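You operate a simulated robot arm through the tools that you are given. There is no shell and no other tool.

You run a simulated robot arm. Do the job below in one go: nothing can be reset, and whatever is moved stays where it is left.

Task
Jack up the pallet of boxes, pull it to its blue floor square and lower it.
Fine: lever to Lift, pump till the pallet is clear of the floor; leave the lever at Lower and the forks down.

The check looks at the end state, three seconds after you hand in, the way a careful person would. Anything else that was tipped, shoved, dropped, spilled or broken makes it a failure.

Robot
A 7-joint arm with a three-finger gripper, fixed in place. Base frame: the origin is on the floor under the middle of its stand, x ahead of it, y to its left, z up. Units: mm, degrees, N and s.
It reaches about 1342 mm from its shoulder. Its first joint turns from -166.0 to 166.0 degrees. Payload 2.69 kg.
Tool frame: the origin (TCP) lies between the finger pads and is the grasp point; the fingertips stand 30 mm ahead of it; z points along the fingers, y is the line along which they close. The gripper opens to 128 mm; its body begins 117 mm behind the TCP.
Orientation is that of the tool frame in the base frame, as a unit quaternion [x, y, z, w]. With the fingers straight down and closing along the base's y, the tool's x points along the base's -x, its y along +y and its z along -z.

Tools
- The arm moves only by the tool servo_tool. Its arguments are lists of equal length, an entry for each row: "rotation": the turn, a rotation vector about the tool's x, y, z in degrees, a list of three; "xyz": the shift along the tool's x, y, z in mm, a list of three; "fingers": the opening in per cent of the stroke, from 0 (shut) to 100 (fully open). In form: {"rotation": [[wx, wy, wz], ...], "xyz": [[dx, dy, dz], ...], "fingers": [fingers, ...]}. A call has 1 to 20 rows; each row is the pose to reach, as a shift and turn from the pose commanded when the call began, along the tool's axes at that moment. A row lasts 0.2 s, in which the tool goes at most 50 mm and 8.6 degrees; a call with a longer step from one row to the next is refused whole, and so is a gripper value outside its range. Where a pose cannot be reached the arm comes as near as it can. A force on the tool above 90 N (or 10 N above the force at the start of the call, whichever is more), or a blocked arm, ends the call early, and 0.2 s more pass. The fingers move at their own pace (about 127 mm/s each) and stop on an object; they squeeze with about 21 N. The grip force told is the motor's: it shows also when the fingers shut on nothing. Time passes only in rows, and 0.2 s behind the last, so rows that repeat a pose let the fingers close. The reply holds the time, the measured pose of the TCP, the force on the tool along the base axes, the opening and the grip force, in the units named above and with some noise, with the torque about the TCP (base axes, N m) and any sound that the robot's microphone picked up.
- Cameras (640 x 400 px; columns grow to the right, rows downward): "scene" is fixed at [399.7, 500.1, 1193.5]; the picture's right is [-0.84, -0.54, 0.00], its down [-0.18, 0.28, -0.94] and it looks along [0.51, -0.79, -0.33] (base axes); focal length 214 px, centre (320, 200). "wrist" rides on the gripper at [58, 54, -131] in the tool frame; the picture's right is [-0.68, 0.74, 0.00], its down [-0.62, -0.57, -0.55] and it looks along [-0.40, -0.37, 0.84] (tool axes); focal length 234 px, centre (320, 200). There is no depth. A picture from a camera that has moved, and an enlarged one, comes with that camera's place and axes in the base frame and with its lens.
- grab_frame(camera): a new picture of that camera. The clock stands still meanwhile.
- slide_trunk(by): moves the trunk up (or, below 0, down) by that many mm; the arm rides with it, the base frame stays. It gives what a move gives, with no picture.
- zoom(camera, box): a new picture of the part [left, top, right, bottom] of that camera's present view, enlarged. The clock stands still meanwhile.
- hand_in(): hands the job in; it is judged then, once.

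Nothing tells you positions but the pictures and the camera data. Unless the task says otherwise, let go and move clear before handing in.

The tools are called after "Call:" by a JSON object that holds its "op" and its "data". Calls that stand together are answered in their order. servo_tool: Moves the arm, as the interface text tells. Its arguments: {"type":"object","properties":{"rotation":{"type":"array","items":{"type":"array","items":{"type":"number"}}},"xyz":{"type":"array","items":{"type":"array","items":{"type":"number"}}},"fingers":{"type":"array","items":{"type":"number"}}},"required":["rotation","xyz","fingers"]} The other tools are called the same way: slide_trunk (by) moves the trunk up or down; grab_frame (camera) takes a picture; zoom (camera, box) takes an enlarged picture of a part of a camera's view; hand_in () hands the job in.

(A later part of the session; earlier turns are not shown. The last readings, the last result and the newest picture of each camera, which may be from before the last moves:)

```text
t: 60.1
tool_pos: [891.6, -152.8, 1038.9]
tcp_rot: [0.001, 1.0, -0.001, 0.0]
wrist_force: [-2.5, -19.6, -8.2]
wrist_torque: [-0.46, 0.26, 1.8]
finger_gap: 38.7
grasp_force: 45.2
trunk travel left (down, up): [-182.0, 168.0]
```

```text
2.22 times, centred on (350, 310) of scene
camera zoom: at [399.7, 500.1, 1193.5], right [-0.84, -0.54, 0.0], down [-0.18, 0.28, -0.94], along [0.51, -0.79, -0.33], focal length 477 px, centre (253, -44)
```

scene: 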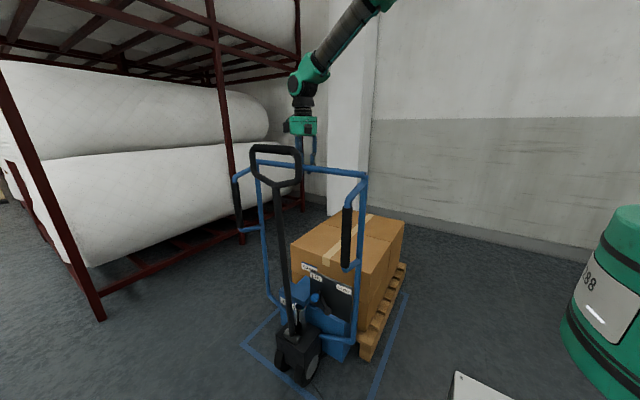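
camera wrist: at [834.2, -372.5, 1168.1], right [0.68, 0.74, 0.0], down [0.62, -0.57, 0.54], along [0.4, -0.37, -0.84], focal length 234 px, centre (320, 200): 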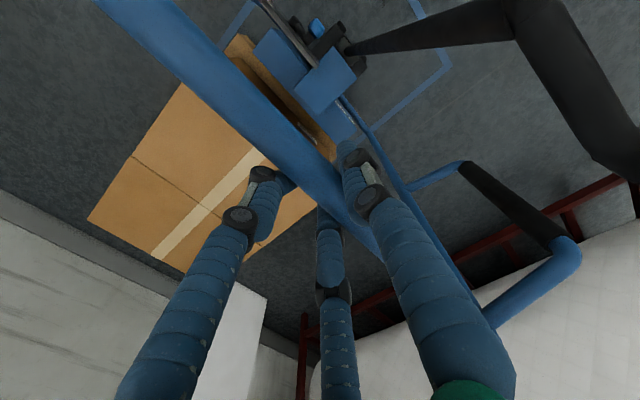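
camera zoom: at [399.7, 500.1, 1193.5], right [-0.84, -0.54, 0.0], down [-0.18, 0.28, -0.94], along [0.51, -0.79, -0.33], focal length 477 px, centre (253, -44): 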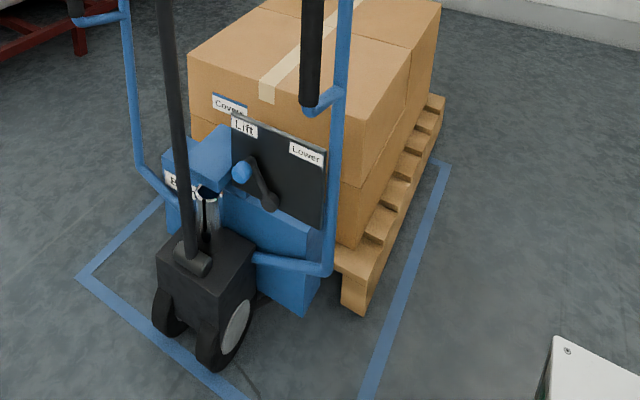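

The pallet is coming in nicely; its front edge is now near y -295. I pull another 200 mm, then measure against the lines.

Call:
{"op": "servo_tool", "data": {"rotation": [[0, 0, 0], [0, 0, 0], [0, 0, 0], [0, 0, 0], [0, 0, 0], [0, 0, 0], [0, 0, 0], [0, 0, 0], [0, 0, 0], [0, 0, 0], [0, 0, 0], [0, 0, 0], [0, 0, 0], [0, 0, 0], [0, 0, 0], [0, 0, 0], [0, 0, 0], [0, 0, 0], [0, 0, 0], [0, 0, 0]], "xyz": [[0, 3, 0], [0, 9, 0], [0, 18, 0], [0, 30, 0], [0, 43, 0], [0, 56, 0], [0, 69, 0], [0, 82, 0], [0, 95, 0], [0, 108, 0], [0, 121, 0], [0, 134, 0], [0, 147, 0], [0, 160, 0], [0, 173, 0], [0, 184, 0], [0, 192, 0], [0, 197, 0], [0, 200, 0], [0, 200, 0]], "fingers": [0, 0, 0, 0, 0, 0, 0, 0, 0, 0, 0, 0, 0, 0, 0, 0, 0, 0, 0, 0]}}

Call:
{"op": "grab_frame", "data": {"camera": "scene"}}

Call:
{"op": "zoom", "data": {"camera": "scene", "box": [200, 200, 450, 400]}}

Call:
{"op": "grab_frame", "data": {"camera": "wrist"}}

```text
t: 64.3
tool_pos: [891.9, 54.5, 1038.7]
tcp_rot: [0.001, 1.0, 0.001, -0.001]
wrist_force: [-8.9, -1.0, -13.8]
wrist_torque: [-0.24, -0.4, 1.0]
finger_gap: 38.8
grasp_force: 44.7
trunk travel left (down, up): [-182.0, 168.0]
```

```text
taken
```

scene: 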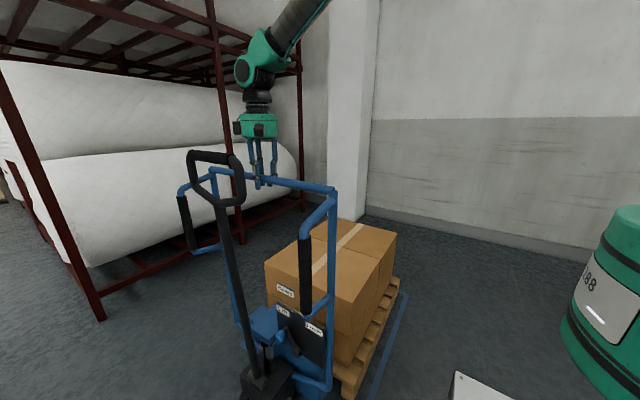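

```text
2.00 times, centred on (325, 300) of scene
camera zoom: at [399.7, 500.1, 1193.5], right [-0.84, -0.54, 0.0], down [-0.18, 0.28, -0.94], along [0.51, -0.79, -0.33], focal length 429 px, centre (310, 0)
```

zoom: 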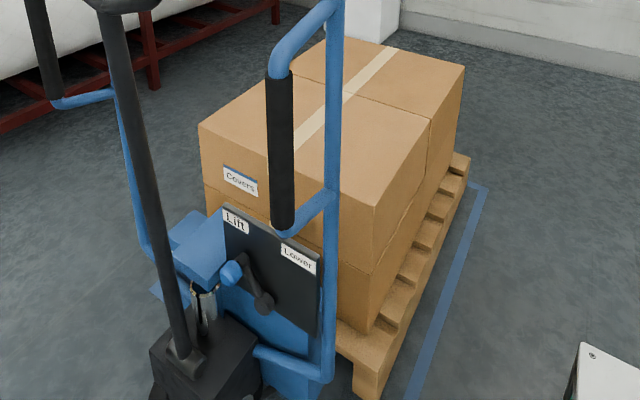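

```text
taken
camera wrist: at [834.1, 108.8, 1169.0], right [0.68, 0.74, 0.0], down [0.62, -0.57, 0.55], along [0.4, -0.37, -0.84], focal length 234 px, centre (320, 200)
```

wrist: 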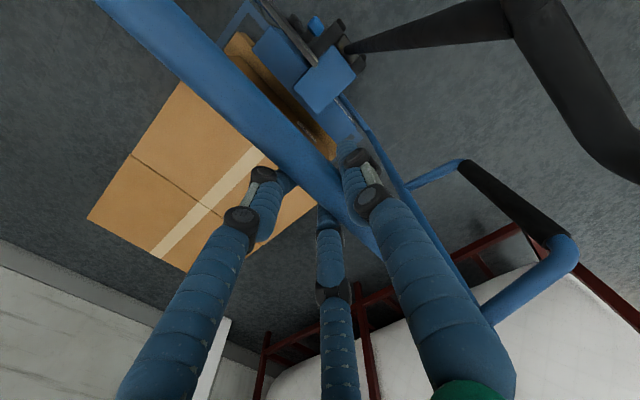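

The pallet's front edge is near y -88 and its rear near -855, centred in the square (lines at about -930 and +5). I release the crossbar and rise to check from above.

Call:
{"op": "servo_tool", "data": {"rotation": [[0, 0, 0], [0, 0, 0], [0, 0, 0], [0, 0, 0], [0, 0, 0], [0, 0, 0], [0, 0, 0], [0, 0, 0], [0, 0, 0], [0, 0, 0]], "xyz": [[0, 0, 0], [0, 0, 0], [0, 0, -10], [0, 0, -40], [0, 0, -80], [0, 0, -120], [0, 0, -160], [0, 0, -200], [0, 0, -240], [0, 0, -260]], "fingers": [50, 50, 50, 50, 50, 50, 50, 50, 100, 100]}}

Call:
{"op": "grab_frame", "data": {"camera": "wrist"}}

Call:
{"op": "grab_frame", "data": {"camera": "scene"}}

```text
t: 66.5
tool_pos: [890.1, 50.8, 1299.9]
tcp_rot: [0.001, 1.0, -0.001, 0.0]
wrist_force: [-0.8, -0.4, 1.2]
wrist_torque: [-0.01, -0.02, -0.01]
finger_gap: 128.0
grasp_force: 0.1
trunk travel left (down, up): [-182.0, 168.0]
```

```text
taken
camera wrist: at [832.2, 106.3, 1430.4], right [0.68, 0.74, 0.0], down [0.61, -0.57, 0.55], along [0.4, -0.37, -0.84], focal length 234 px, centre (320, 200)
```

wrist: 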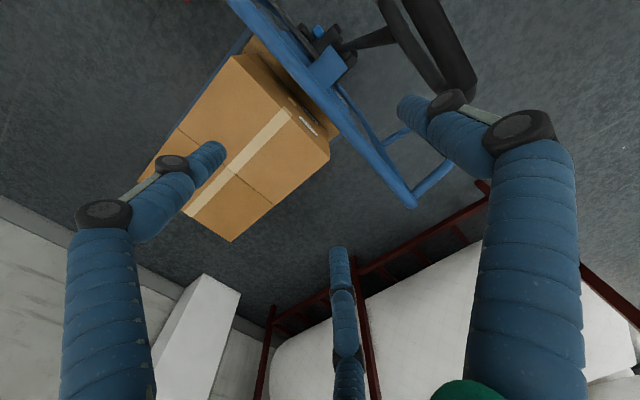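

```text
taken
```

scene: 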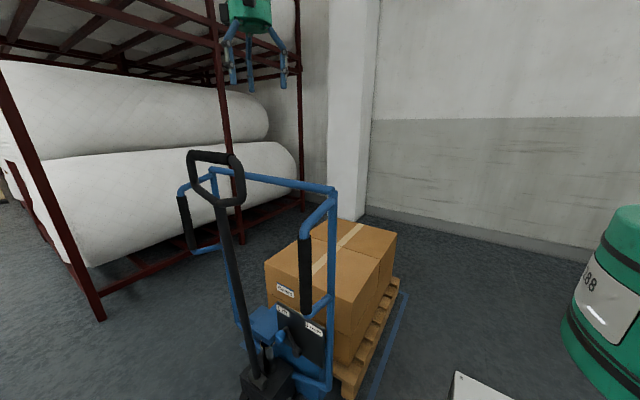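

Call:
{"op": "servo_tool", "data": {"rotation": [[0, 0, 0], [0, 0, 0], [0, 0, 0], [0, 0, 0], [0, 0, 0], [0, 0, 0], [0, 0, 0], [0, 0, 0]], "xyz": [[36, 12, -10], [72, 25, -20], [109, 37, -30], [145, 50, -40], [181, 62, -50], [218, 75, -60], [254, 88, -60], [290, 100, -60]], "fingers": [100, 100, 100, 100, 100, 100, 100, 100]}}

Call:
{"op": "grab_frame", "data": {"camera": "wrist"}}

Call:
{"op": "zoom", "data": {"camera": "wrist", "box": [100, 0, 420, 240]}}

```text
t: 68.3
tool_pos: [601.5, 154.8, 1359.6]
tcp_rot: [0.001, 1.0, 0.0, 0.0]
wrist_force: [0.6, -0.1, 0.0]
wrist_torque: [-0.03, 0.05, 0.0]
finger_gap: 128.0
grasp_force: 0.0
trunk travel left (down, up): [-182.0, 168.0]
```

```text
taken
camera wrist: at [543.5, 208.5, 1489.6], right [0.68, 0.74, 0.0], down [0.61, -0.57, 0.55], along [0.4, -0.37, -0.84], focal length 234 px, centre (320, 200)
```

wrist: 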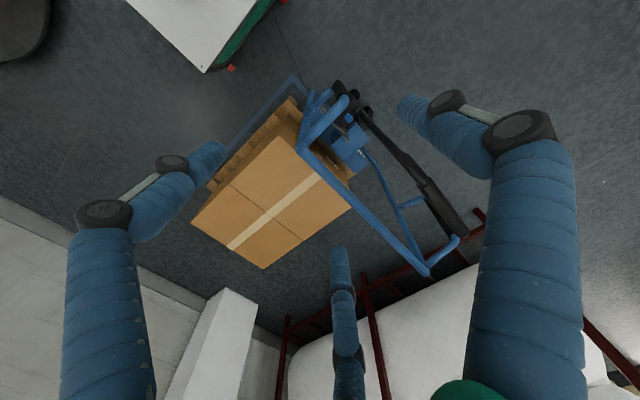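

```text
1.67 times, centred on (260, 120) of wrist
camera zoom: at [543.5, 208.5, 1489.6], right [0.68, 0.74, 0.0], down [0.61, -0.57, 0.55], along [0.4, -0.37, -0.84], focal length 390 px, centre (420, 333)
```

zoom: 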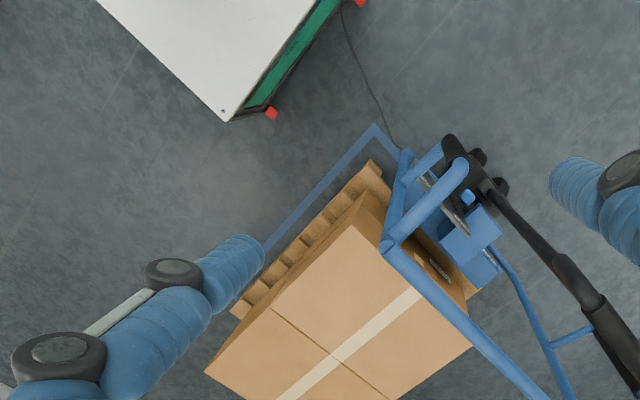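

Call:
{"op": "zoom", "data": {"camera": "wrist", "box": [220, 50, 360, 160]}}

Call:
{"op": "zoom", "data": {"camera": "scene", "box": [330, 260, 430, 400]}}

```text
3.64 times, centred on (290, 105) of wrist
camera zoom: at [543.5, 208.5, 1489.6], right [0.68, 0.74, 0.0], down [0.61, -0.57, 0.55], along [0.4, -0.37, -0.84], focal length 852 px, centre (429, 546)
```

zoom: 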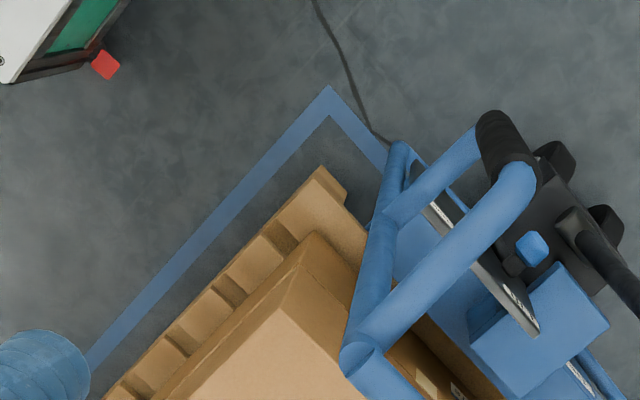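

```text
2.86 times, centred on (380, 330) of scene
camera zoom: at [399.7, 500.1, 1193.5], right [-0.84, -0.54, 0.0], down [-0.18, 0.28, -0.94], along [0.51, -0.79, -0.33], focal length 613 px, centre (149, -171)
```

zoom: 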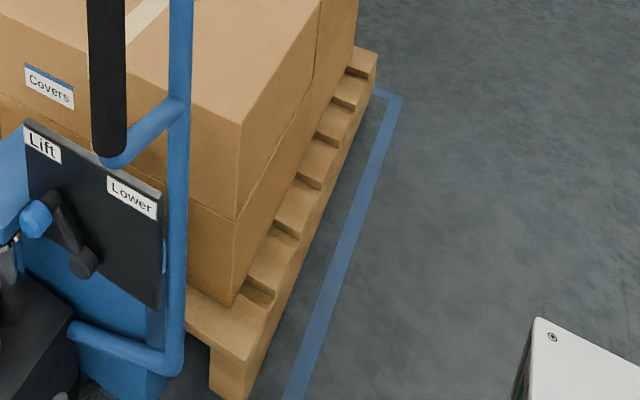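

The pallet sits centred: about 40 mm inside the side lines and roughly evenly between front and rear lines. The knob (at Lift) is now near [795, 134, 520]. I move out in front of the jack and lower the trunk to reach the lever.

Call:
{"op": "servo_tool", "data": {"rotation": [[0, 0, 0], [0, 0, 0], [0, 0, 0], [0, 0, 0], [0, 0, 0], [0, 0, 0], [0, 0, 0]], "xyz": [[0, 40, 0], [0, 80, 0], [0, 120, 0], [0, 160, 0], [0, 200, 0], [0, 240, 0], [0, 265, 0]], "fingers": [100, 100, 100, 100, 100, 100, 100]}}

Call:
{"op": "slide_trunk", "data": {"by": -120}}

Call:
{"op": "grab_frame", "data": {"camera": "scene"}}

```text
t: 69.9
tool_pos: [601.8, 415.3, 1359.0]
tcp_rot: [0.001, 1.0, 0.0, 0.0]
wrist_force: [0.3, -0.5, -0.6]
wrist_torque: [-0.04, 0.03, 0.03]
finger_gap: 128.1
grasp_force: 0.1
trunk travel left (down, up): [-182.0, 168.0]
```

```text
t: 71.4
tool_pos: [601.6, 415.1, 1240.3]
tcp_rot: [0.001, 1.0, 0.0, 0.001]
wrist_force: [0.7, -0.5, 0.1]
wrist_torque: [-0.01, -0.01, -0.03]
finger_gap: 127.9
grasp_force: 0.1
trunk travel left (down, up): [-62.0, 288.0]
```

```text
taken
```

scene: 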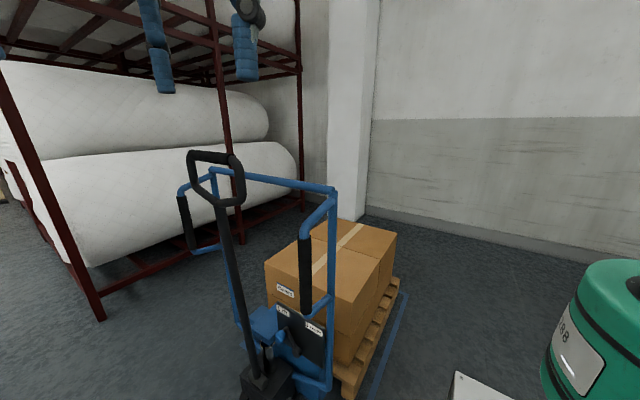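

Trunk is down and the way in front is clear. I turn the tool toward -y (angled a little toward +x) while descending in front of the lever.

Call:
{"op": "servo_tool", "data": {"rotation": [[5.56, -0.98, -0.98], [11.12, -1.96, -1.96], [16.7, -2.94, -2.94], [22.2, -3.92, -3.92], [27.8, -4.9, -4.9], [33.4, -5.9, -5.9], [38.9, -6.9, -6.9], [44.5, -7.8, -7.8], [50.1, -8.8, -8.8], [55.6, -9.8, -9.8], [61.2, -10.8, -10.8], [66.7, -11.8, -11.8], [72.3, -12.7, -12.7], [77.9, -13.7, -13.7], [83.4, -14.7, -14.7], [89, -15.7, -15.7]], "xyz": [[-2.4, 1.6, 38], [-4.8, 3.2, 77], [-7.2, 4.8, 116], [-9.6, 6.4, 155], [-12, 8, 194], [-14.4, 9.6, 232], [-16.8, 11.2, 271], [-19.2, 12.8, 310], [-21.6, 14.4, 349], [-24, 16, 388], [-26.4, 17.6, 426], [-28.8, 19.2, 465], [-31.2, 20.8, 504], [-33.6, 22.4, 543], [-36, 24, 582], [-38, 25, 620]], "fingers": [100, 100, 100, 100, 100, 100, 100, 100, 100, 100, 100, 100, 100, 100, 100, 100]}}

Call:
{"op": "grab_frame", "data": {"camera": "wrist"}}

Call:
{"op": "grab_frame", "data": {"camera": "scene"}}

```text
t: 74.8
tool_pos: [642.9, 442.5, 619.3]
tcp_rot: [-0.122, 0.697, -0.696, 0.122]
wrist_force: [-0.4, 1.6, 1.2]
wrist_torque: [0.16, 0.07, -0.06]
finger_gap: 128.0
grasp_force: 0.0
trunk travel left (down, up): [-62.0, 288.0]
```

```text
taken
camera wrist: at [543.3, 546.0, 564.2], right [0.64, 0.23, -0.74], down [0.39, 0.73, 0.57], along [0.66, -0.65, 0.37], focal length 234 px, centre (320, 200)
```

wrist: 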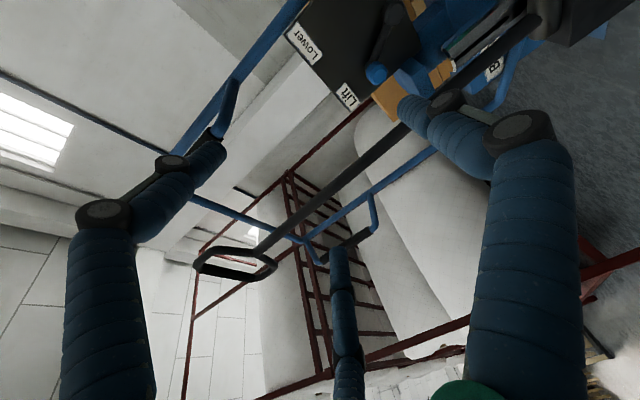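

```text
taken
```

scene: 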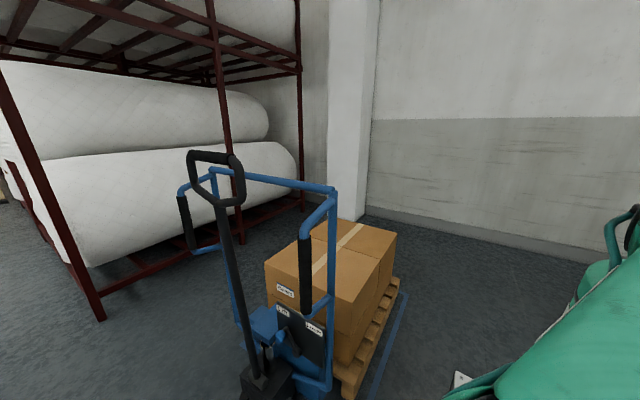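

The lever knob appears at about [794, 133, 516]. I move to a point on the gripper axis some 180 mm short of it.

Call:
{"op": "servo_tool", "data": {"rotation": [[0, 0, 0], [0, 0, 0], [0, 0, 0], [0, 0, 0], [0, 0, 0], [0, 0, 0]], "xyz": [[-6, 20, 30], [-12, 40, 60], [-18, 60, 90], [-24, 81, 121], [-29, 101, 151], [-29, 101, 151]], "fingers": [100, 100, 100, 100, 100, 100]}}

Call:
{"op": "grab_frame", "data": {"camera": "wrist"}}

Call:
{"op": "zoom", "data": {"camera": "wrist", "box": [260, 60, 420, 200]}}

Call:
{"op": "grab_frame", "data": {"camera": "scene"}}

```text
t: 76.2
tool_pos: [718.4, 307.2, 517.0]
tcp_rot: [0.123, -0.696, 0.696, -0.122]
wrist_force: [-0.2, -0.8, 0.1]
wrist_torque: [0.03, -0.02, -0.04]
finger_gap: 127.9
grasp_force: 0.1
trunk travel left (down, up): [-62.0, 288.0]
```

```text
taken
camera wrist: at [619.3, 412.2, 463.7], right [0.64, 0.23, -0.74], down [0.39, 0.73, 0.57], along [0.66, -0.65, 0.37], focal length 234 px, centre (320, 200)
```

wrist: 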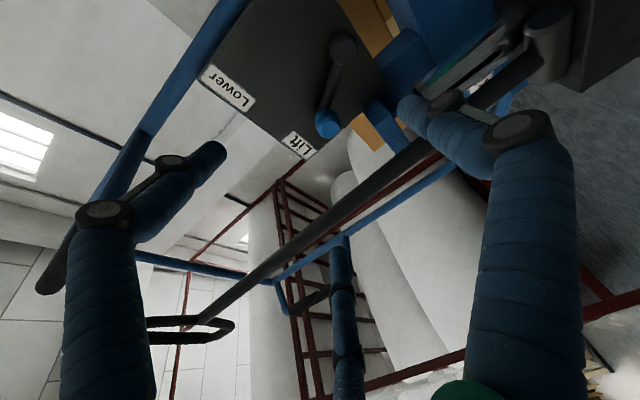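

```text
2.86 times, centred on (340, 130) of wrist
camera zoom: at [619.3, 412.2, 463.7], right [0.64, 0.23, -0.74], down [0.39, 0.73, 0.57], along [0.66, -0.65, 0.37], focal length 669 px, centre (263, 400)
```

zoom: 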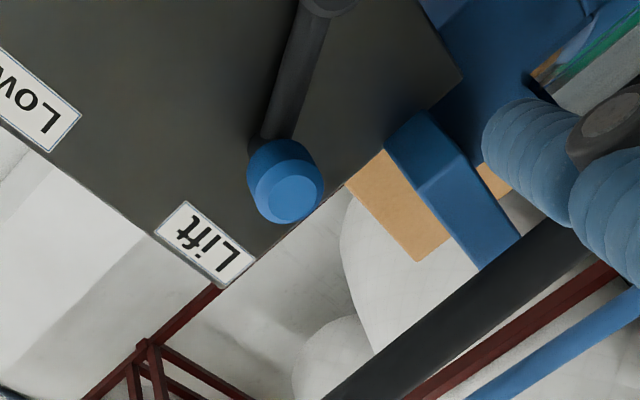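

```text
taken
```

scene: 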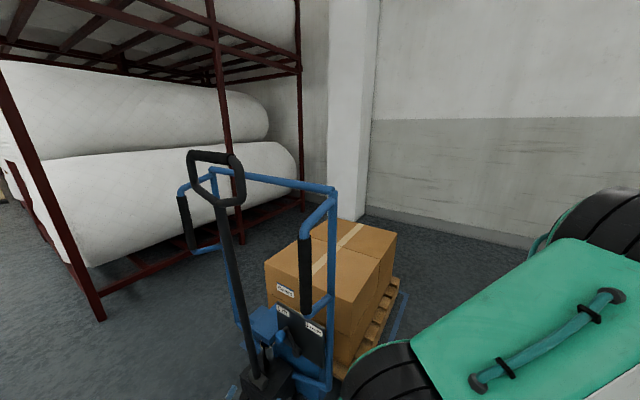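

The knob refines to [797, 133, 515]. I correct sideways by about 11 mm and slide in along the gripper axis, stopping with the fingers around the knob.

Call:
{"op": "servo_tool", "data": {"rotation": [[0, 0, 0], [0, 0, 0], [0, 0, 0], [0, 0, 0], [0, 0, 0], [0, 0, 0], [0, 0, 0]], "xyz": [[-6, 1, 20], [-10.6, 2, 50], [-10.6, 2, 85], [-10.6, 2, 120], [-10.6, 2, 150], [-10.6, 2, 170], [-10.6, 2, 177]], "fingers": [90, 85, 85, 85, 85, 85, 85]}}

Call:
{"op": "grab_frame", "data": {"camera": "wrist"}}

Call:
{"op": "zoom", "data": {"camera": "wrist", "box": [200, 60, 460, 260]}}

```text
t: 77.8
tool_pos: [788.3, 145.3, 516.0]
tcp_rot: [-0.123, 0.696, -0.696, 0.123]
wrist_force: [-0.3, 0.8, 0.3]
wrist_torque: [-0.01, -0.05, -0.01]
finger_gap: 108.7
grasp_force: 0.1
trunk travel left (down, up): [-62.0, 288.0]
```

```text
taken
camera wrist: at [689.6, 249.5, 462.2], right [0.64, 0.23, -0.74], down [0.39, 0.73, 0.57], along [0.66, -0.65, 0.37], focal length 234 px, centre (320, 200)
```

wrist: 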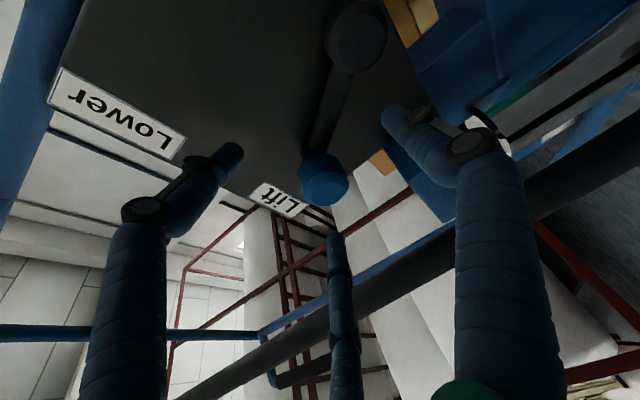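

```text
2.00 times, centred on (330, 160) of wrist
camera zoom: at [689.6, 249.5, 462.2], right [0.64, 0.23, -0.74], down [0.39, 0.73, 0.57], along [0.66, -0.65, 0.37], focal length 468 px, centre (300, 280)
```

zoom: 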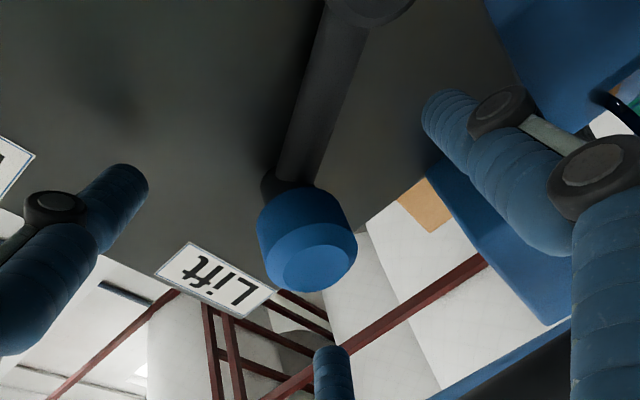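

The knob sits right on the gripper axis. I close on it.

Call:
{"op": "servo_tool", "data": {"rotation": [[0, 0, 0], [0, 0, 0], [0, 0, 0], [0, 0, 0]], "xyz": [[0, 0, 0], [0, 0, 0], [0, 0, 0], [0, 0, 0]], "fingers": [0, 0, 0, 0]}}

Call:
{"op": "grab_frame", "data": {"camera": "wrist"}}

```text
t: 78.8
tool_pos: [791.4, 146.2, 520.0]
tcp_rot: [-0.121, 0.697, -0.696, 0.125]
wrist_force: [26.9, 1.5, 23.8]
wrist_torque: [-0.16, -0.9, 0.0]
finger_gap: 36.6
grasp_force: 45.5
trunk travel left (down, up): [-62.0, 288.0]
```

```text
taken
camera wrist: at [692.2, 250.8, 465.1], right [0.64, 0.23, -0.73], down [0.39, 0.73, 0.57], along [0.66, -0.65, 0.37], focal length 234 px, centre (320, 200)
```

wrist: 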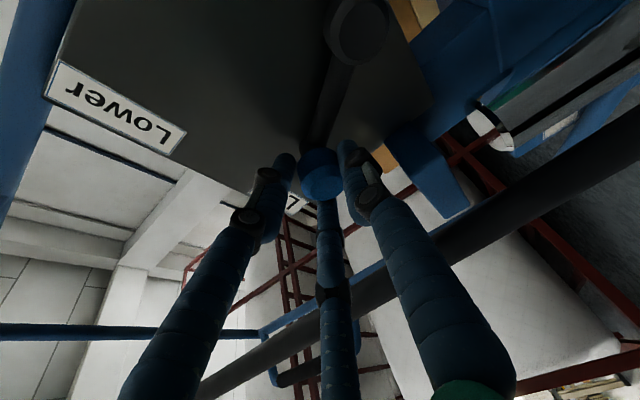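

Held firmly. I swing the knob back along its arc toward Lower, first to upright, rolling the tool half as much.

Call:
{"op": "servo_tool", "data": {"rotation": [[0, 0, 3], [0, 0, 6], [0, 0, 9], [0, 0, 12], [0, 0, 15]], "xyz": [[7.5, -4.3, -2.7], [15.4, -7.7, -5.6], [23.6, -10.3, -8.6], [32, -11.9, -11.6], [40.4, -12.6, -14.7]], "fingers": [0, 0, 0, 0, 0]}}

Call:
{"op": "grab_frame", "data": {"camera": "wrist"}}

Call:
{"op": "grab_frame", "data": {"camera": "scene"}}

```text
t: 80.0
tool_pos: [747.7, 147.7, 531.6]
tcp_rot: [-0.029, 0.706, -0.675, 0.214]
wrist_force: [21.2, 12.5, 43.9]
wrist_torque: [-0.69, -2.06, 0.4]
finger_gap: 37.4
grasp_force: 45.1
trunk travel left (down, up): [-62.0, 288.0]
```

```text
taken
camera wrist: at [663.4, 256.7, 463.9], right [0.8, 0.29, -0.53], down [0.23, 0.67, 0.71], along [0.56, -0.69, 0.47], focal length 234 px, centre (320, 200)
```

wrist: 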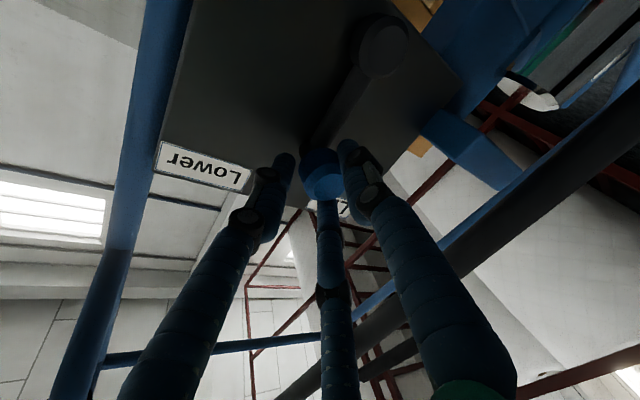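

```text
taken
```

scene: 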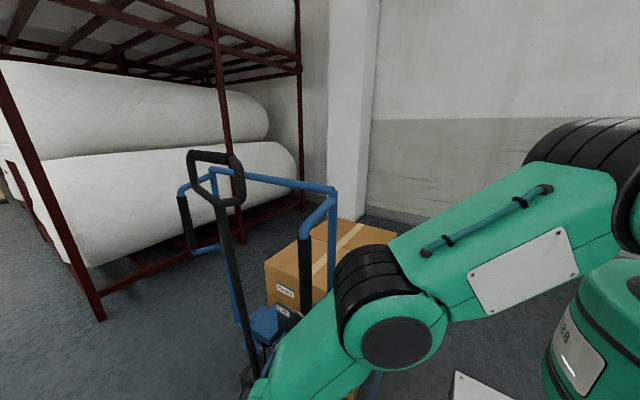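

The lever is upright again and moving well. I carry it on to the Lower side.

Call:
{"op": "servo_tool", "data": {"rotation": [[0, 0, 3], [0, 0, 6], [0, 0, 9], [0, 0, 12], [0, 0, 14], [0, 0, 15], [0, 0, 15]], "xyz": [[8.3, -1.9, -3.1], [16.8, -2.95, -6.2], [25.4, -3, -9.2], [33.9, -2.1, -12.1], [39.9, -1, -14.1], [44.1, 0.2, -15.5], [44.1, 0.2, -15.5]], "fingers": [0, 0, 0, 0, 0, 0, 0]}}

Call:
{"op": "grab_frame", "data": {"camera": "wrist"}}

Call:
{"op": "grab_frame", "data": {"camera": "scene"}}

```text
t: 81.6
tool_pos: [698.5, 144.9, 517.7]
tcp_rot: [0.062, 0.704, -0.642, 0.298]
wrist_force: [-20.6, 10.3, 40.7]
wrist_torque: [-0.36, -1.05, 0.02]
finger_gap: 38.4
grasp_force: 45.2
trunk travel left (down, up): [-62.0, 288.0]
```

```text
taken
camera wrist: at [632.5, 261.2, 442.0], right [0.9, 0.32, -0.3], down [0.05, 0.6, 0.8], along [0.44, -0.73, 0.53], focal length 234 px, centre (320, 200)
```

wrist: 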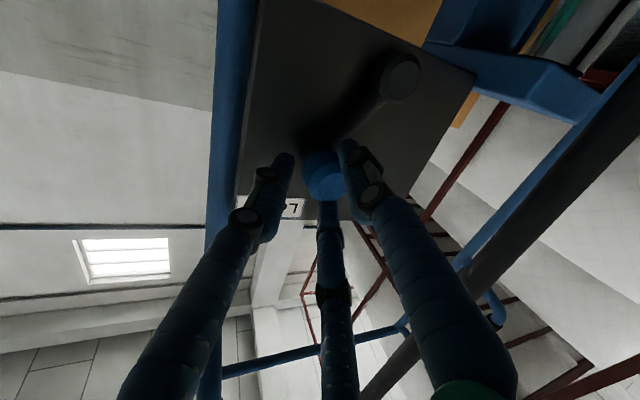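

```text
taken
```

scene: 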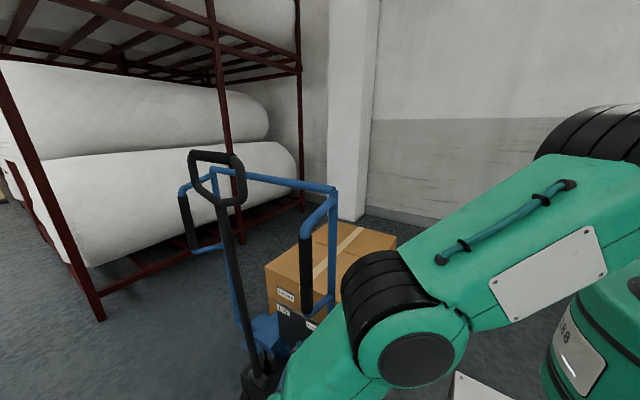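

The lever is over at the Lower side and the boxes have sunk. I open the fingers and back straight out.

Call:
{"op": "servo_tool", "data": {"rotation": [[0, 0, 0], [0, 0, 0], [0, 0, 0], [0, 0, 0], [0, 0, 0], [0, 0, 0], [0, 0, 0], [0, 0, 0]], "xyz": [[0, 0, 0], [0, 0, 0], [0, 0, 0], [0, 0, -25], [0, 0, -60], [0, 0, -100], [0, 0, -140], [0, 0, -170]], "fingers": [90, 90, 90, 90, 90, 90, 90, 90]}}

Call:
{"op": "grab_frame", "data": {"camera": "wrist"}}

Call:
{"op": "grab_frame", "data": {"camera": "scene"}}

```text
t: 83.4
tool_pos: [643.9, 304.0, 515.4]
tcp_rot: [0.063, 0.704, -0.641, 0.298]
wrist_force: [0.0, 1.0, -0.2]
wrist_torque: [0.01, 0.0, -0.02]
finger_gap: 115.5
grasp_force: 0.1
trunk travel left (down, up): [-62.0, 288.0]
```

```text
taken
camera wrist: at [577.1, 420.5, 439.2], right [0.9, 0.32, -0.3], down [0.05, 0.6, 0.8], along [0.44, -0.73, 0.52], focal length 234 px, centre (320, 200)
```

wrist: 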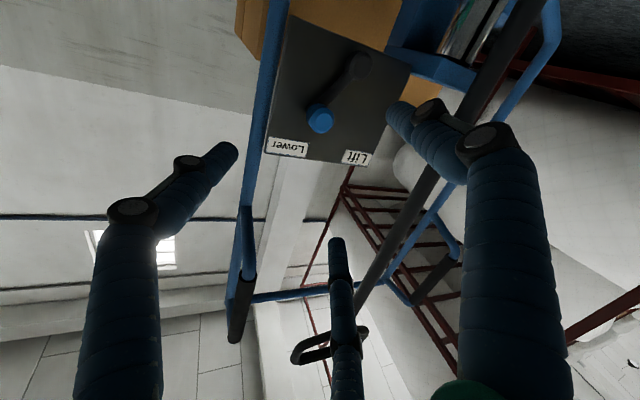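

```text
taken
```

scene: 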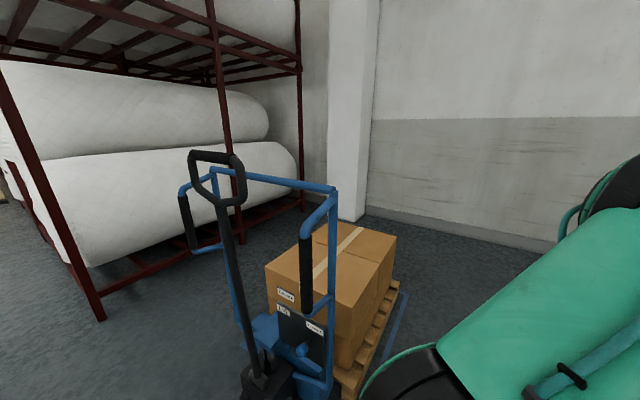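

The lever stays pointing to Lower and the pallet appears down. I zoom to confirm the lever angle, the forks and the pallet on the floor.

Call:
{"op": "zoom", "data": {"camera": "wrist", "box": [230, 20, 420, 180]}}

Call:
{"op": "zoom", "data": {"camera": "scene", "box": [240, 260, 420, 400]}}

```text
2.50 times, centred on (325, 100) of wrist
camera zoom: at [577.1, 420.5, 439.2], right [0.9, 0.32, -0.3], down [0.05, 0.6, 0.8], along [0.44, -0.73, 0.52], focal length 585 px, centre (308, 450)
```

zoom: 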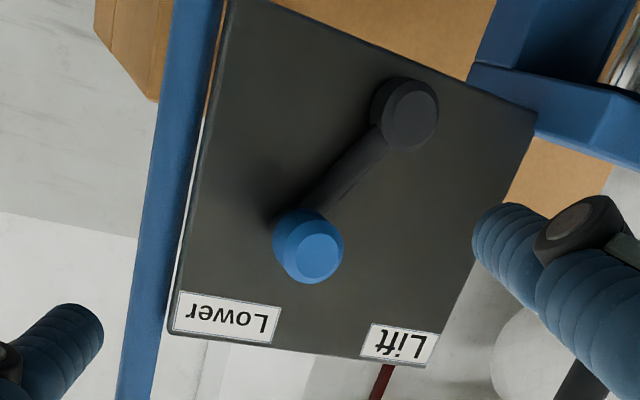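

```text
2.86 times, centred on (330, 330) of scene
camera zoom: at [399.7, 500.1, 1193.5], right [-0.84, -0.54, 0.0], down [-0.18, 0.28, -0.94], along [0.51, -0.79, -0.33], focal length 613 px, centre (291, -171)
```

zoom: 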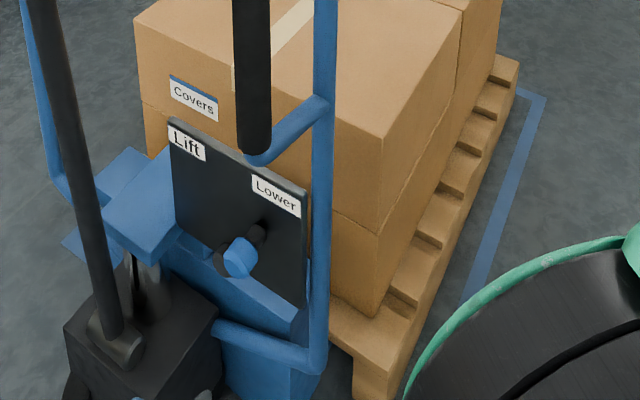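

The lever is at its Lower stop (knob back at [712, 133, 518], about 29° off vertical) and the pallet looks down. I retreat in front and upward so as to clear the jack.

Call:
{"op": "servo_tool", "data": {"rotation": [[0, 0, -5], [0, 0, -10], [0, 0, -15], [0, 0, -20], [0, 0, -25], [0, 0, -30]], "xyz": [[-12, -8, -30], [-28, -20, -55], [-44, -32, -80], [-60, -44, -100], [-76, -56, -118], [-92.5, -67.8, -130]], "fingers": [90, 90, 90, 90, 90, 90]}}

```text
t: 84.8
tool_pos: [640.4, 443.7, 621.5]
tcp_rot: [-0.123, 0.696, -0.696, 0.121]
wrist_force: [-1.3, -0.7, -0.6]
wrist_torque: [-0.03, 0.01, 0.03]
finger_gap: 115.2
grasp_force: 0.0
trunk travel left (down, up): [-62.0, 288.0]
```

The arm is back in front, clear of the jack, with the tool level. I now rise and turn the tool down again.

Call:
{"op": "servo_tool", "data": {"rotation": [[-5.56, 0.98, 0.98], [-11.12, 1.96, 1.96], [-16.7, 2.94, 2.94], [-22.2, 3.92, 3.92], [-27.8, 4.9, 4.9], [-33.4, 5.9, 5.9], [-38.9, 6.9, 6.9], [-44.5, 7.8, 7.8], [-50.1, 8.8, 8.8], [-55.6, 9.8, 9.8], [-61.2, 10.8, 10.8], [-66.7, 11.8, 11.8], [-72.3, 12.7, 12.7], [-77.9, 13.7, 13.7], [-83.4, 14.7, 14.7], [-89, 15.7, 15.7]], "xyz": [[2.8, -38, 0.7], [5.5, -77, 1.3], [8.3, -116, 2], [11, -155, 2.6], [13.9, -194, 3.3], [16.6, -232, 3.9], [19.4, -271, 4.6], [22.2, -310, 5.3], [24.9, -349, 5.9], [27.7, -388, 6.6], [30.4, -426, 7.2], [33.2, -465, 7.9], [36, -504, 8.5], [38.8, -543, 9.2], [41.5, -582, 9.8], [44.3, -620, 10.5]], "fingers": [90, 90, 90, 90, 90, 90, 90, 90, 90, 90, 90, 90, 90, 90, 90, 90]}}

Call:
{"op": "grab_frame", "data": {"camera": "scene"}}

Call:
{"op": "grab_frame", "data": {"camera": "wrist"}}

Call:
{"op": "zoom", "data": {"camera": "scene", "box": [230, 240, 430, 400]}}

```text
t: 88.2
tool_pos: [604.1, 420.6, 1242.4]
tcp_rot: [0.001, 1.0, 0.001, 0.001]
wrist_force: [-0.1, 0.6, 1.4]
wrist_torque: [-0.04, 0.01, -0.01]
finger_gap: 115.3
grasp_force: 0.1
trunk travel left (down, up): [-62.0, 288.0]
```

```text
taken
```

scene: 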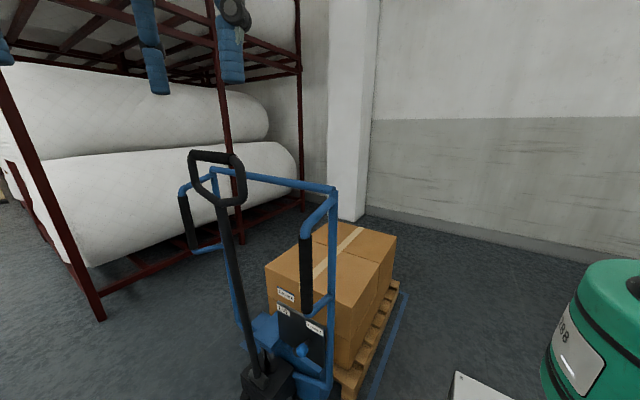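

```text
taken
camera wrist: at [545.4, 474.8, 1372.7], right [0.68, 0.73, 0.0], down [0.61, -0.57, 0.55], along [0.4, -0.37, -0.84], focal length 234 px, centre (320, 200)
```

wrist: 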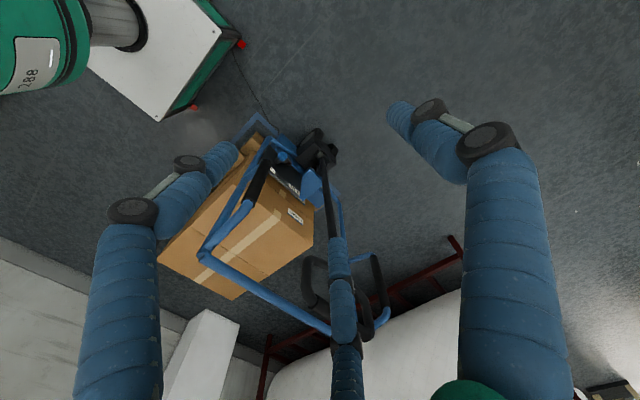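

```text
2.50 times, centred on (330, 320) of scene
camera zoom: at [399.7, 500.1, 1193.5], right [-0.84, -0.54, 0.0], down [-0.18, 0.28, -0.94], along [0.51, -0.79, -0.33], focal length 536 px, centre (295, -100)
```

zoom: 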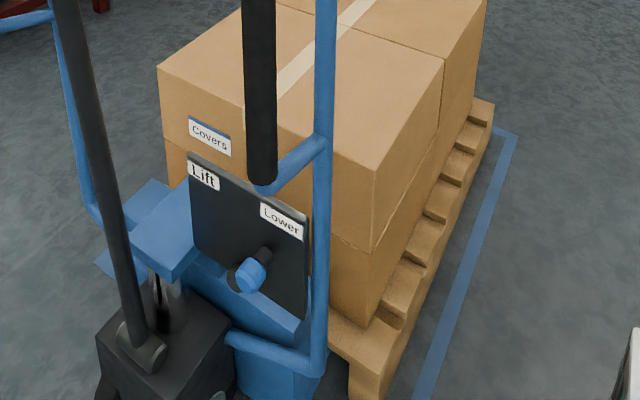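

Everything stands still: tiller upright, lever at Lower. I raise the trunk back and look down once more to verify that the pallet lies within the lines.

Call:
{"op": "slide_trunk", "data": {"by": 138}}

Call:
{"op": "servo_tool", "data": {"rotation": [[0, 0, 0], [0, 0, 0], [0, 0, 0], [0, 0, 0], [0, 0, 0], [0, 0, 0], [0, 0, 0]], "xyz": [[0, -40, 0], [0, -80, 0], [0, -120, 0], [0, -160, 0], [0, -200, 0], [0, -240, 0], [0, -265, 0]], "fingers": [90, 90, 90, 90, 90, 90, 90]}}

Call:
{"op": "zoom", "data": {"camera": "wrist", "box": [160, 40, 380, 240]}}

Call:
{"op": "zoom", "data": {"camera": "scene", "box": [330, 270, 420, 400]}}

```text
t: 89.8
tool_pos: [604.1, 419.2, 1379.7]
tcp_rot: [0.001, 1.0, -0.001, 0.0]
wrist_force: [0.0, -0.1, -0.3]
wrist_torque: [0.0, -0.01, 0.02]
finger_gap: 115.2
grasp_force: 0.1
trunk travel left (down, up): [-200.0, 150.0]
```

```text
t: 91.4
tool_pos: [601.6, 153.7, 1379.3]
tcp_rot: [0.001, 1.0, 0.0, 0.0]
wrist_force: [-0.7, 0.5, 0.4]
wrist_torque: [-0.01, 0.0, -0.02]
finger_gap: 115.2
grasp_force: 0.1
trunk travel left (down, up): [-200.0, 150.0]
```

```text
2.00 times, centred on (270, 140) of wrist
camera zoom: at [544.4, 208.7, 1509.6], right [0.68, 0.74, 0.0], down [0.61, -0.57, 0.55], along [0.4, -0.37, -0.84], focal length 468 px, centre (420, 320)
```

zoom: 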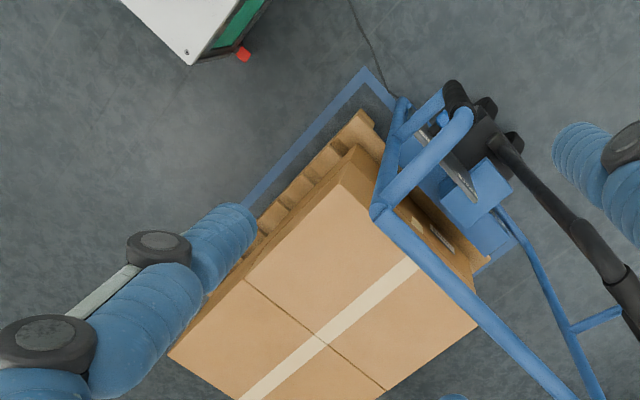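

```text
3.08 times, centred on (375, 335) of scene
camera zoom: at [399.7, 500.1, 1193.5], right [-0.84, -0.54, 0.0], down [-0.18, 0.28, -0.94], along [0.51, -0.79, -0.33], focal length 660 px, centre (151, -215)
```

zoom: 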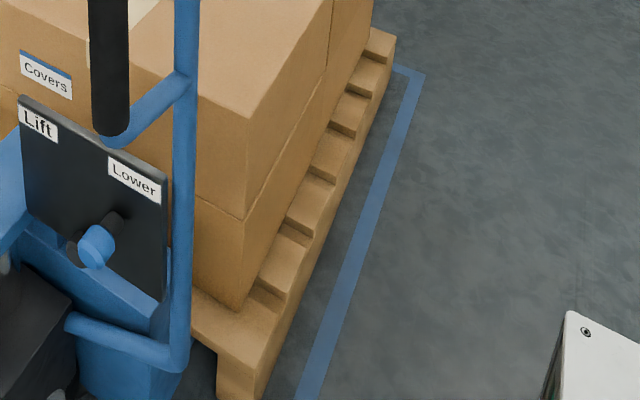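

Call:
{"op": "zoom", "data": {"camera": "wrist", "box": [260, 60, 340, 130]}}

Call:
{"op": "zoom", "data": {"camera": "scene", "box": [370, 265, 430, 315]}}

```text
5.71 times, centred on (300, 95) of wrist
camera zoom: at [544.4, 208.7, 1509.6], right [0.68, 0.74, 0.0], down [0.61, -0.57, 0.55], along [0.4, -0.37, -0.84], focal length 1338 px, centre (434, 800)
```

zoom: 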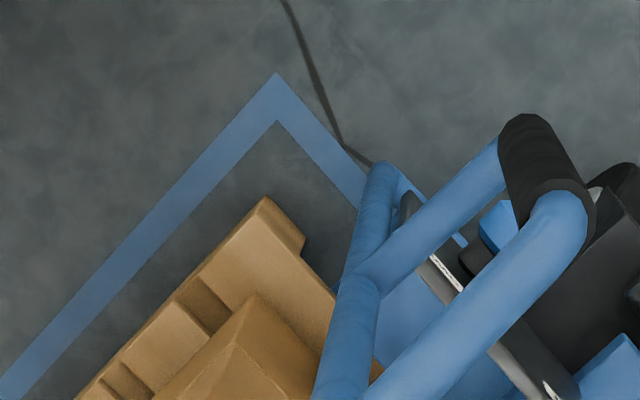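

```text
8.00 times, centred on (400, 290) of scene
camera zoom: at [399.7, 500.1, 1193.5], right [-0.84, -0.54, 0.0], down [-0.18, 0.28, -0.94], along [0.51, -0.79, -0.33], focal length 1716 px, centre (-320, -520)
```

zoom: 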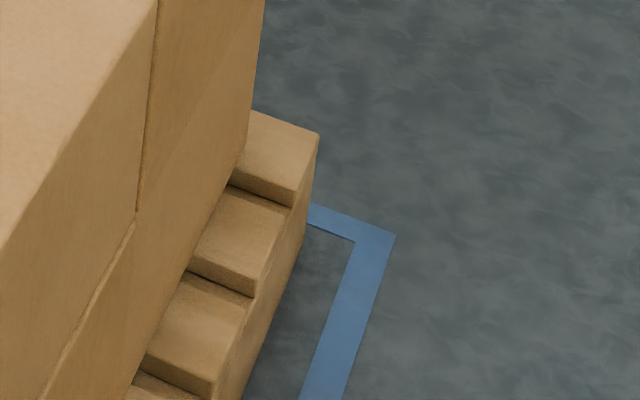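

The front-right corner is about 60 mm from the front line and 40 mm from the side line, and the rear about 20 mm inside its line. I look from the front to check the left side too.

Call:
{"op": "servo_tool", "data": {"rotation": [[0, 0, 0], [0, 0, 0], [0, 0, 0], [0, 0, 0], [0, 0, 0], [0, 0, 0], [0, 0, 0], [0, 0, 0]], "xyz": [[-37, 24, 0], [-74, 49, 0], [-112, 73, 0], [-149, 98, 0], [-186, 122, 0], [-223, 147, 0], [-261, 171, 0], [-298, 196, 0]], "fingers": [90, 90, 90, 90, 90, 90, 90, 90]}}

Call:
{"op": "grab_frame", "data": {"camera": "wrist"}}

Call:
{"op": "zoom", "data": {"camera": "wrist", "box": [200, 80, 380, 220]}}

```text
t: 93.2
tool_pos: [903.2, 350.5, 1376.9]
tcp_rot: [0.001, 1.0, 0.0, 0.0]
wrist_force: [-0.3, 0.2, -0.9]
wrist_torque: [0.0, 0.02, 0.04]
finger_gap: 115.1
grasp_force: 0.1
trunk travel left (down, up): [-200.0, 150.0]
```

```text
taken
camera wrist: at [844.9, 405.5, 1508.1], right [0.68, 0.74, 0.0], down [0.62, -0.57, 0.55], along [0.4, -0.37, -0.84], focal length 234 px, centre (320, 200)
```

wrist: 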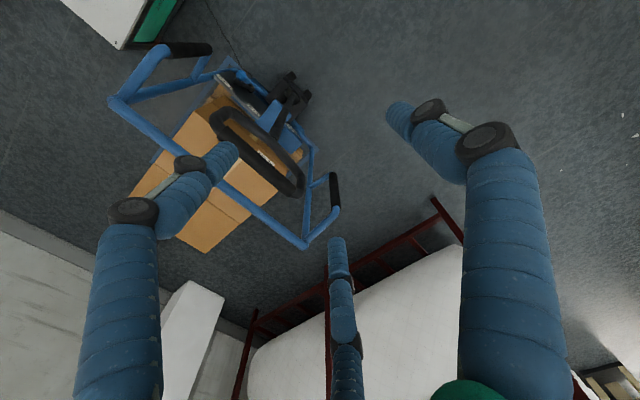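

```text
2.86 times, centred on (290, 150) of wrist
camera zoom: at [844.9, 405.5, 1508.1], right [0.68, 0.74, 0.0], down [0.62, -0.57, 0.55], along [0.4, -0.37, -0.84], focal length 669 px, centre (406, 343)
```

zoom: 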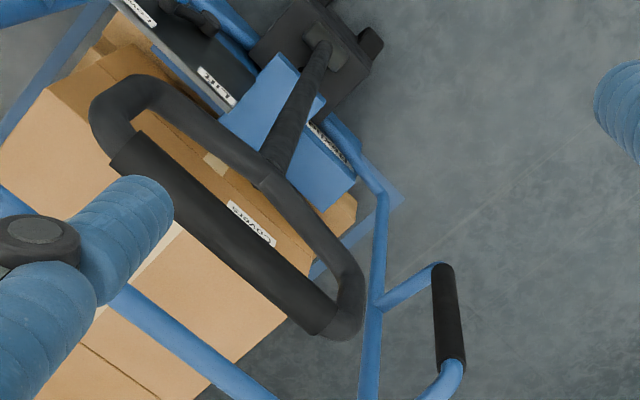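

Call:
{"op": "zoom", "data": {"camera": "wrist", "box": [270, 120, 340, 190]}}

Call:
{"op": "zoom", "data": {"camera": "wrist", "box": [230, 50, 350, 140]}}

```text
5.71 times, centred on (305, 155) of wrist
camera zoom: at [844.9, 405.5, 1508.1], right [0.68, 0.74, 0.0], down [0.62, -0.57, 0.55], along [0.4, -0.37, -0.84], focal length 1338 px, centre (406, 457)
```

zoom: 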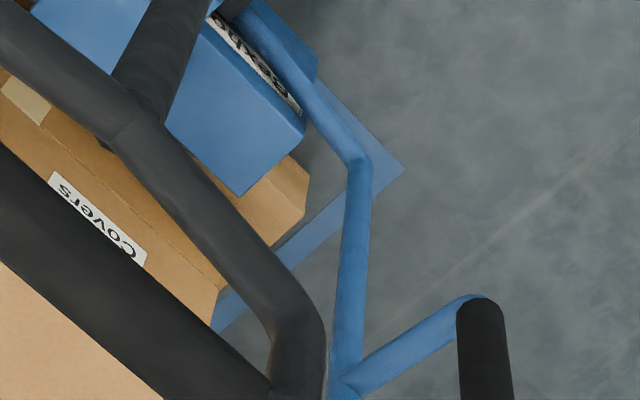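

```text
4.44 times, centred on (290, 95) of wrist
camera zoom: at [844.9, 405.5, 1508.1], right [0.68, 0.74, 0.0], down [0.62, -0.57, 0.55], along [0.4, -0.37, -0.84], focal length 1041 px, centre (453, 667)
```

zoom: 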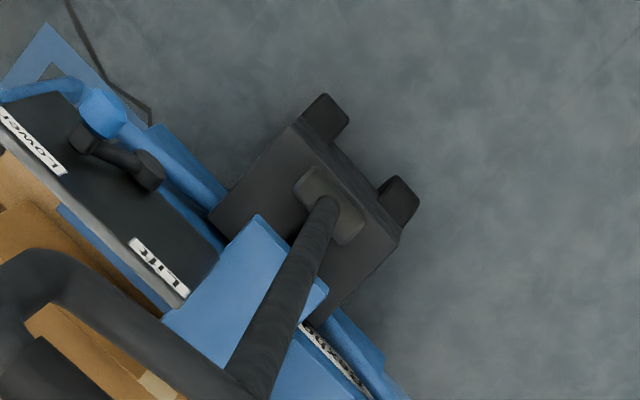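

The pallet is square and centred sideways (40 mm inside both side lines), front corners at y -79. I check that the forks are fully down by looking at the piston and carriage.

Call:
{"op": "zoom", "data": {"camera": "scene", "box": [230, 290, 340, 400]}}

Call:
{"op": "zoom", "data": {"camera": "scene", "box": [290, 330, 400, 400]}}

```text
3.64 times, centred on (285, 345) of scene
camera zoom: at [399.7, 500.1, 1193.5], right [-0.84, -0.54, 0.0], down [-0.18, 0.28, -0.94], along [0.51, -0.79, -0.33], focal length 780 px, centre (447, -327)
```

zoom: 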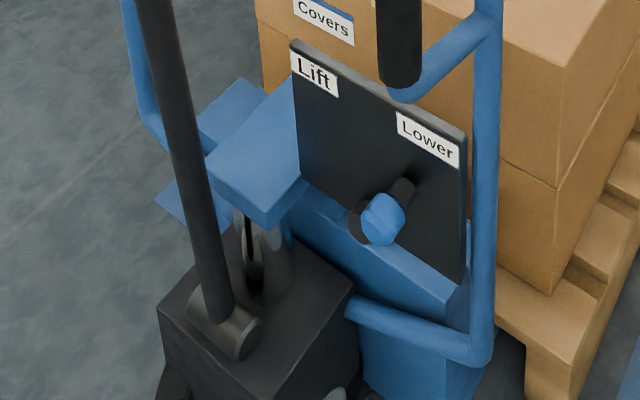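

```text
5.71 times, centred on (345, 365) of scene
camera zoom: at [399.7, 500.1, 1193.5], right [-0.84, -0.54, 0.0], down [-0.18, 0.28, -0.94], along [0.51, -0.79, -0.33], focal length 1226 px, centre (177, -743)
```

zoom: 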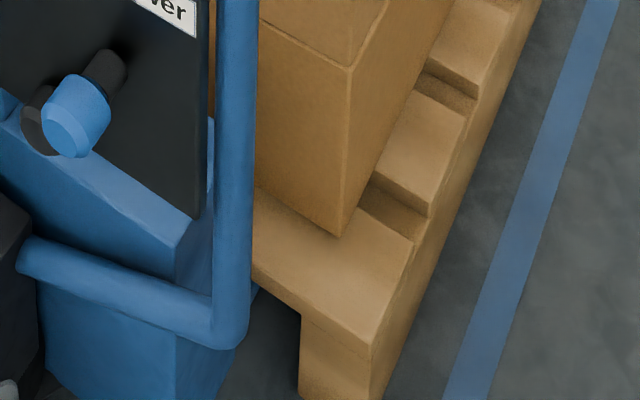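

The carriage has come down by about the height it was raised, so the forks are down. I take one last look at the rear corner from the other side, staying high.

Call:
{"op": "servo_tool", "data": {"rotation": [[0, 0, 0], [0, 0, 0], [0, 0, 0], [0, 0, 0], [0, 0, 0], [0, 0, 0], [0, 0, 0], [0, 0, 0], [0, 0, 0], [0, 0, 0], [0, 0, 0], [0, 0, 0], [0, 0, 0], [0, 0, 0], [0, 0, 0], [0, 0, 0], [0, 0, 0], [0, 0, 0], [0, 0, 0], [0, 0, 0]], "xyz": [[20, -40, 0], [40, -80, 0], [60, -120, 0], [80, -160, 0], [100, -200, 0], [120, -240, 0], [140, -280, 0], [160, -320, 0], [180, -360, 0], [200, -400, 0], [220, -440, 0], [240, -480, 0], [260, -520, 0], [280, -560, 0], [300, -600, 0], [320, -640, 0], [340, -680, 0], [360, -720, 0], [380, -760, 0], [400, -795, 0]], "fingers": [90, 90, 90, 90, 90, 90, 90, 90, 90, 90, 90, 90, 90, 90, 90, 90, 90, 90, 90, 90]}}

Call:
{"op": "grab_frame", "data": {"camera": "wrist"}}

Call:
{"op": "zoom", "data": {"camera": "wrist", "box": [220, 80, 360, 200]}}

Call:
{"op": "grab_frame", "data": {"camera": "scene"}}

```text
t: 97.4
tool_pos: [498.0, -444.5, 1380.3]
tcp_rot: [0.001, 1.0, 0.0, -0.001]
wrist_force: [0.1, -0.4, 0.4]
wrist_torque: [0.03, 0.0, 0.01]
finger_gap: 114.9
grasp_force: 0.0
trunk travel left (down, up): [-200.0, 150.0]
```

```text
taken
camera wrist: at [441.3, -389.3, 1510.7], right [0.68, 0.74, 0.0], down [0.61, -0.57, 0.55], along [0.4, -0.37, -0.84], focal length 234 px, centre (320, 200)
```

wrist: 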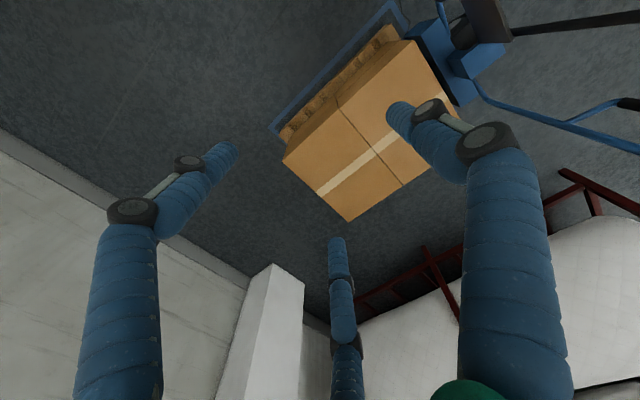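

```text
3.33 times, centred on (290, 140) of wrist
camera zoom: at [441.3, -389.3, 1510.7], right [0.68, 0.74, 0.0], down [0.61, -0.57, 0.55], along [0.4, -0.37, -0.84], focal length 781 px, centre (420, 400)
```

zoom: 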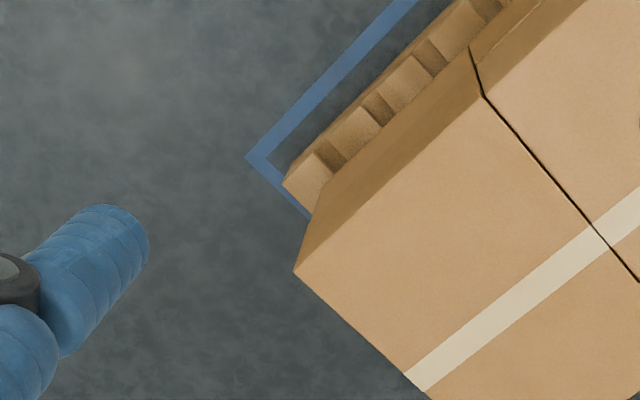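

```text
taken
```

scene: 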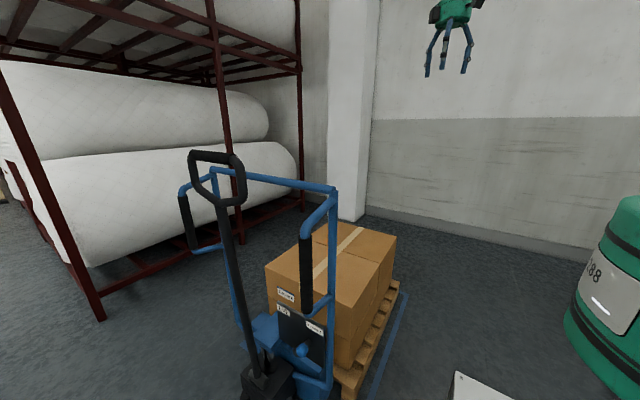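

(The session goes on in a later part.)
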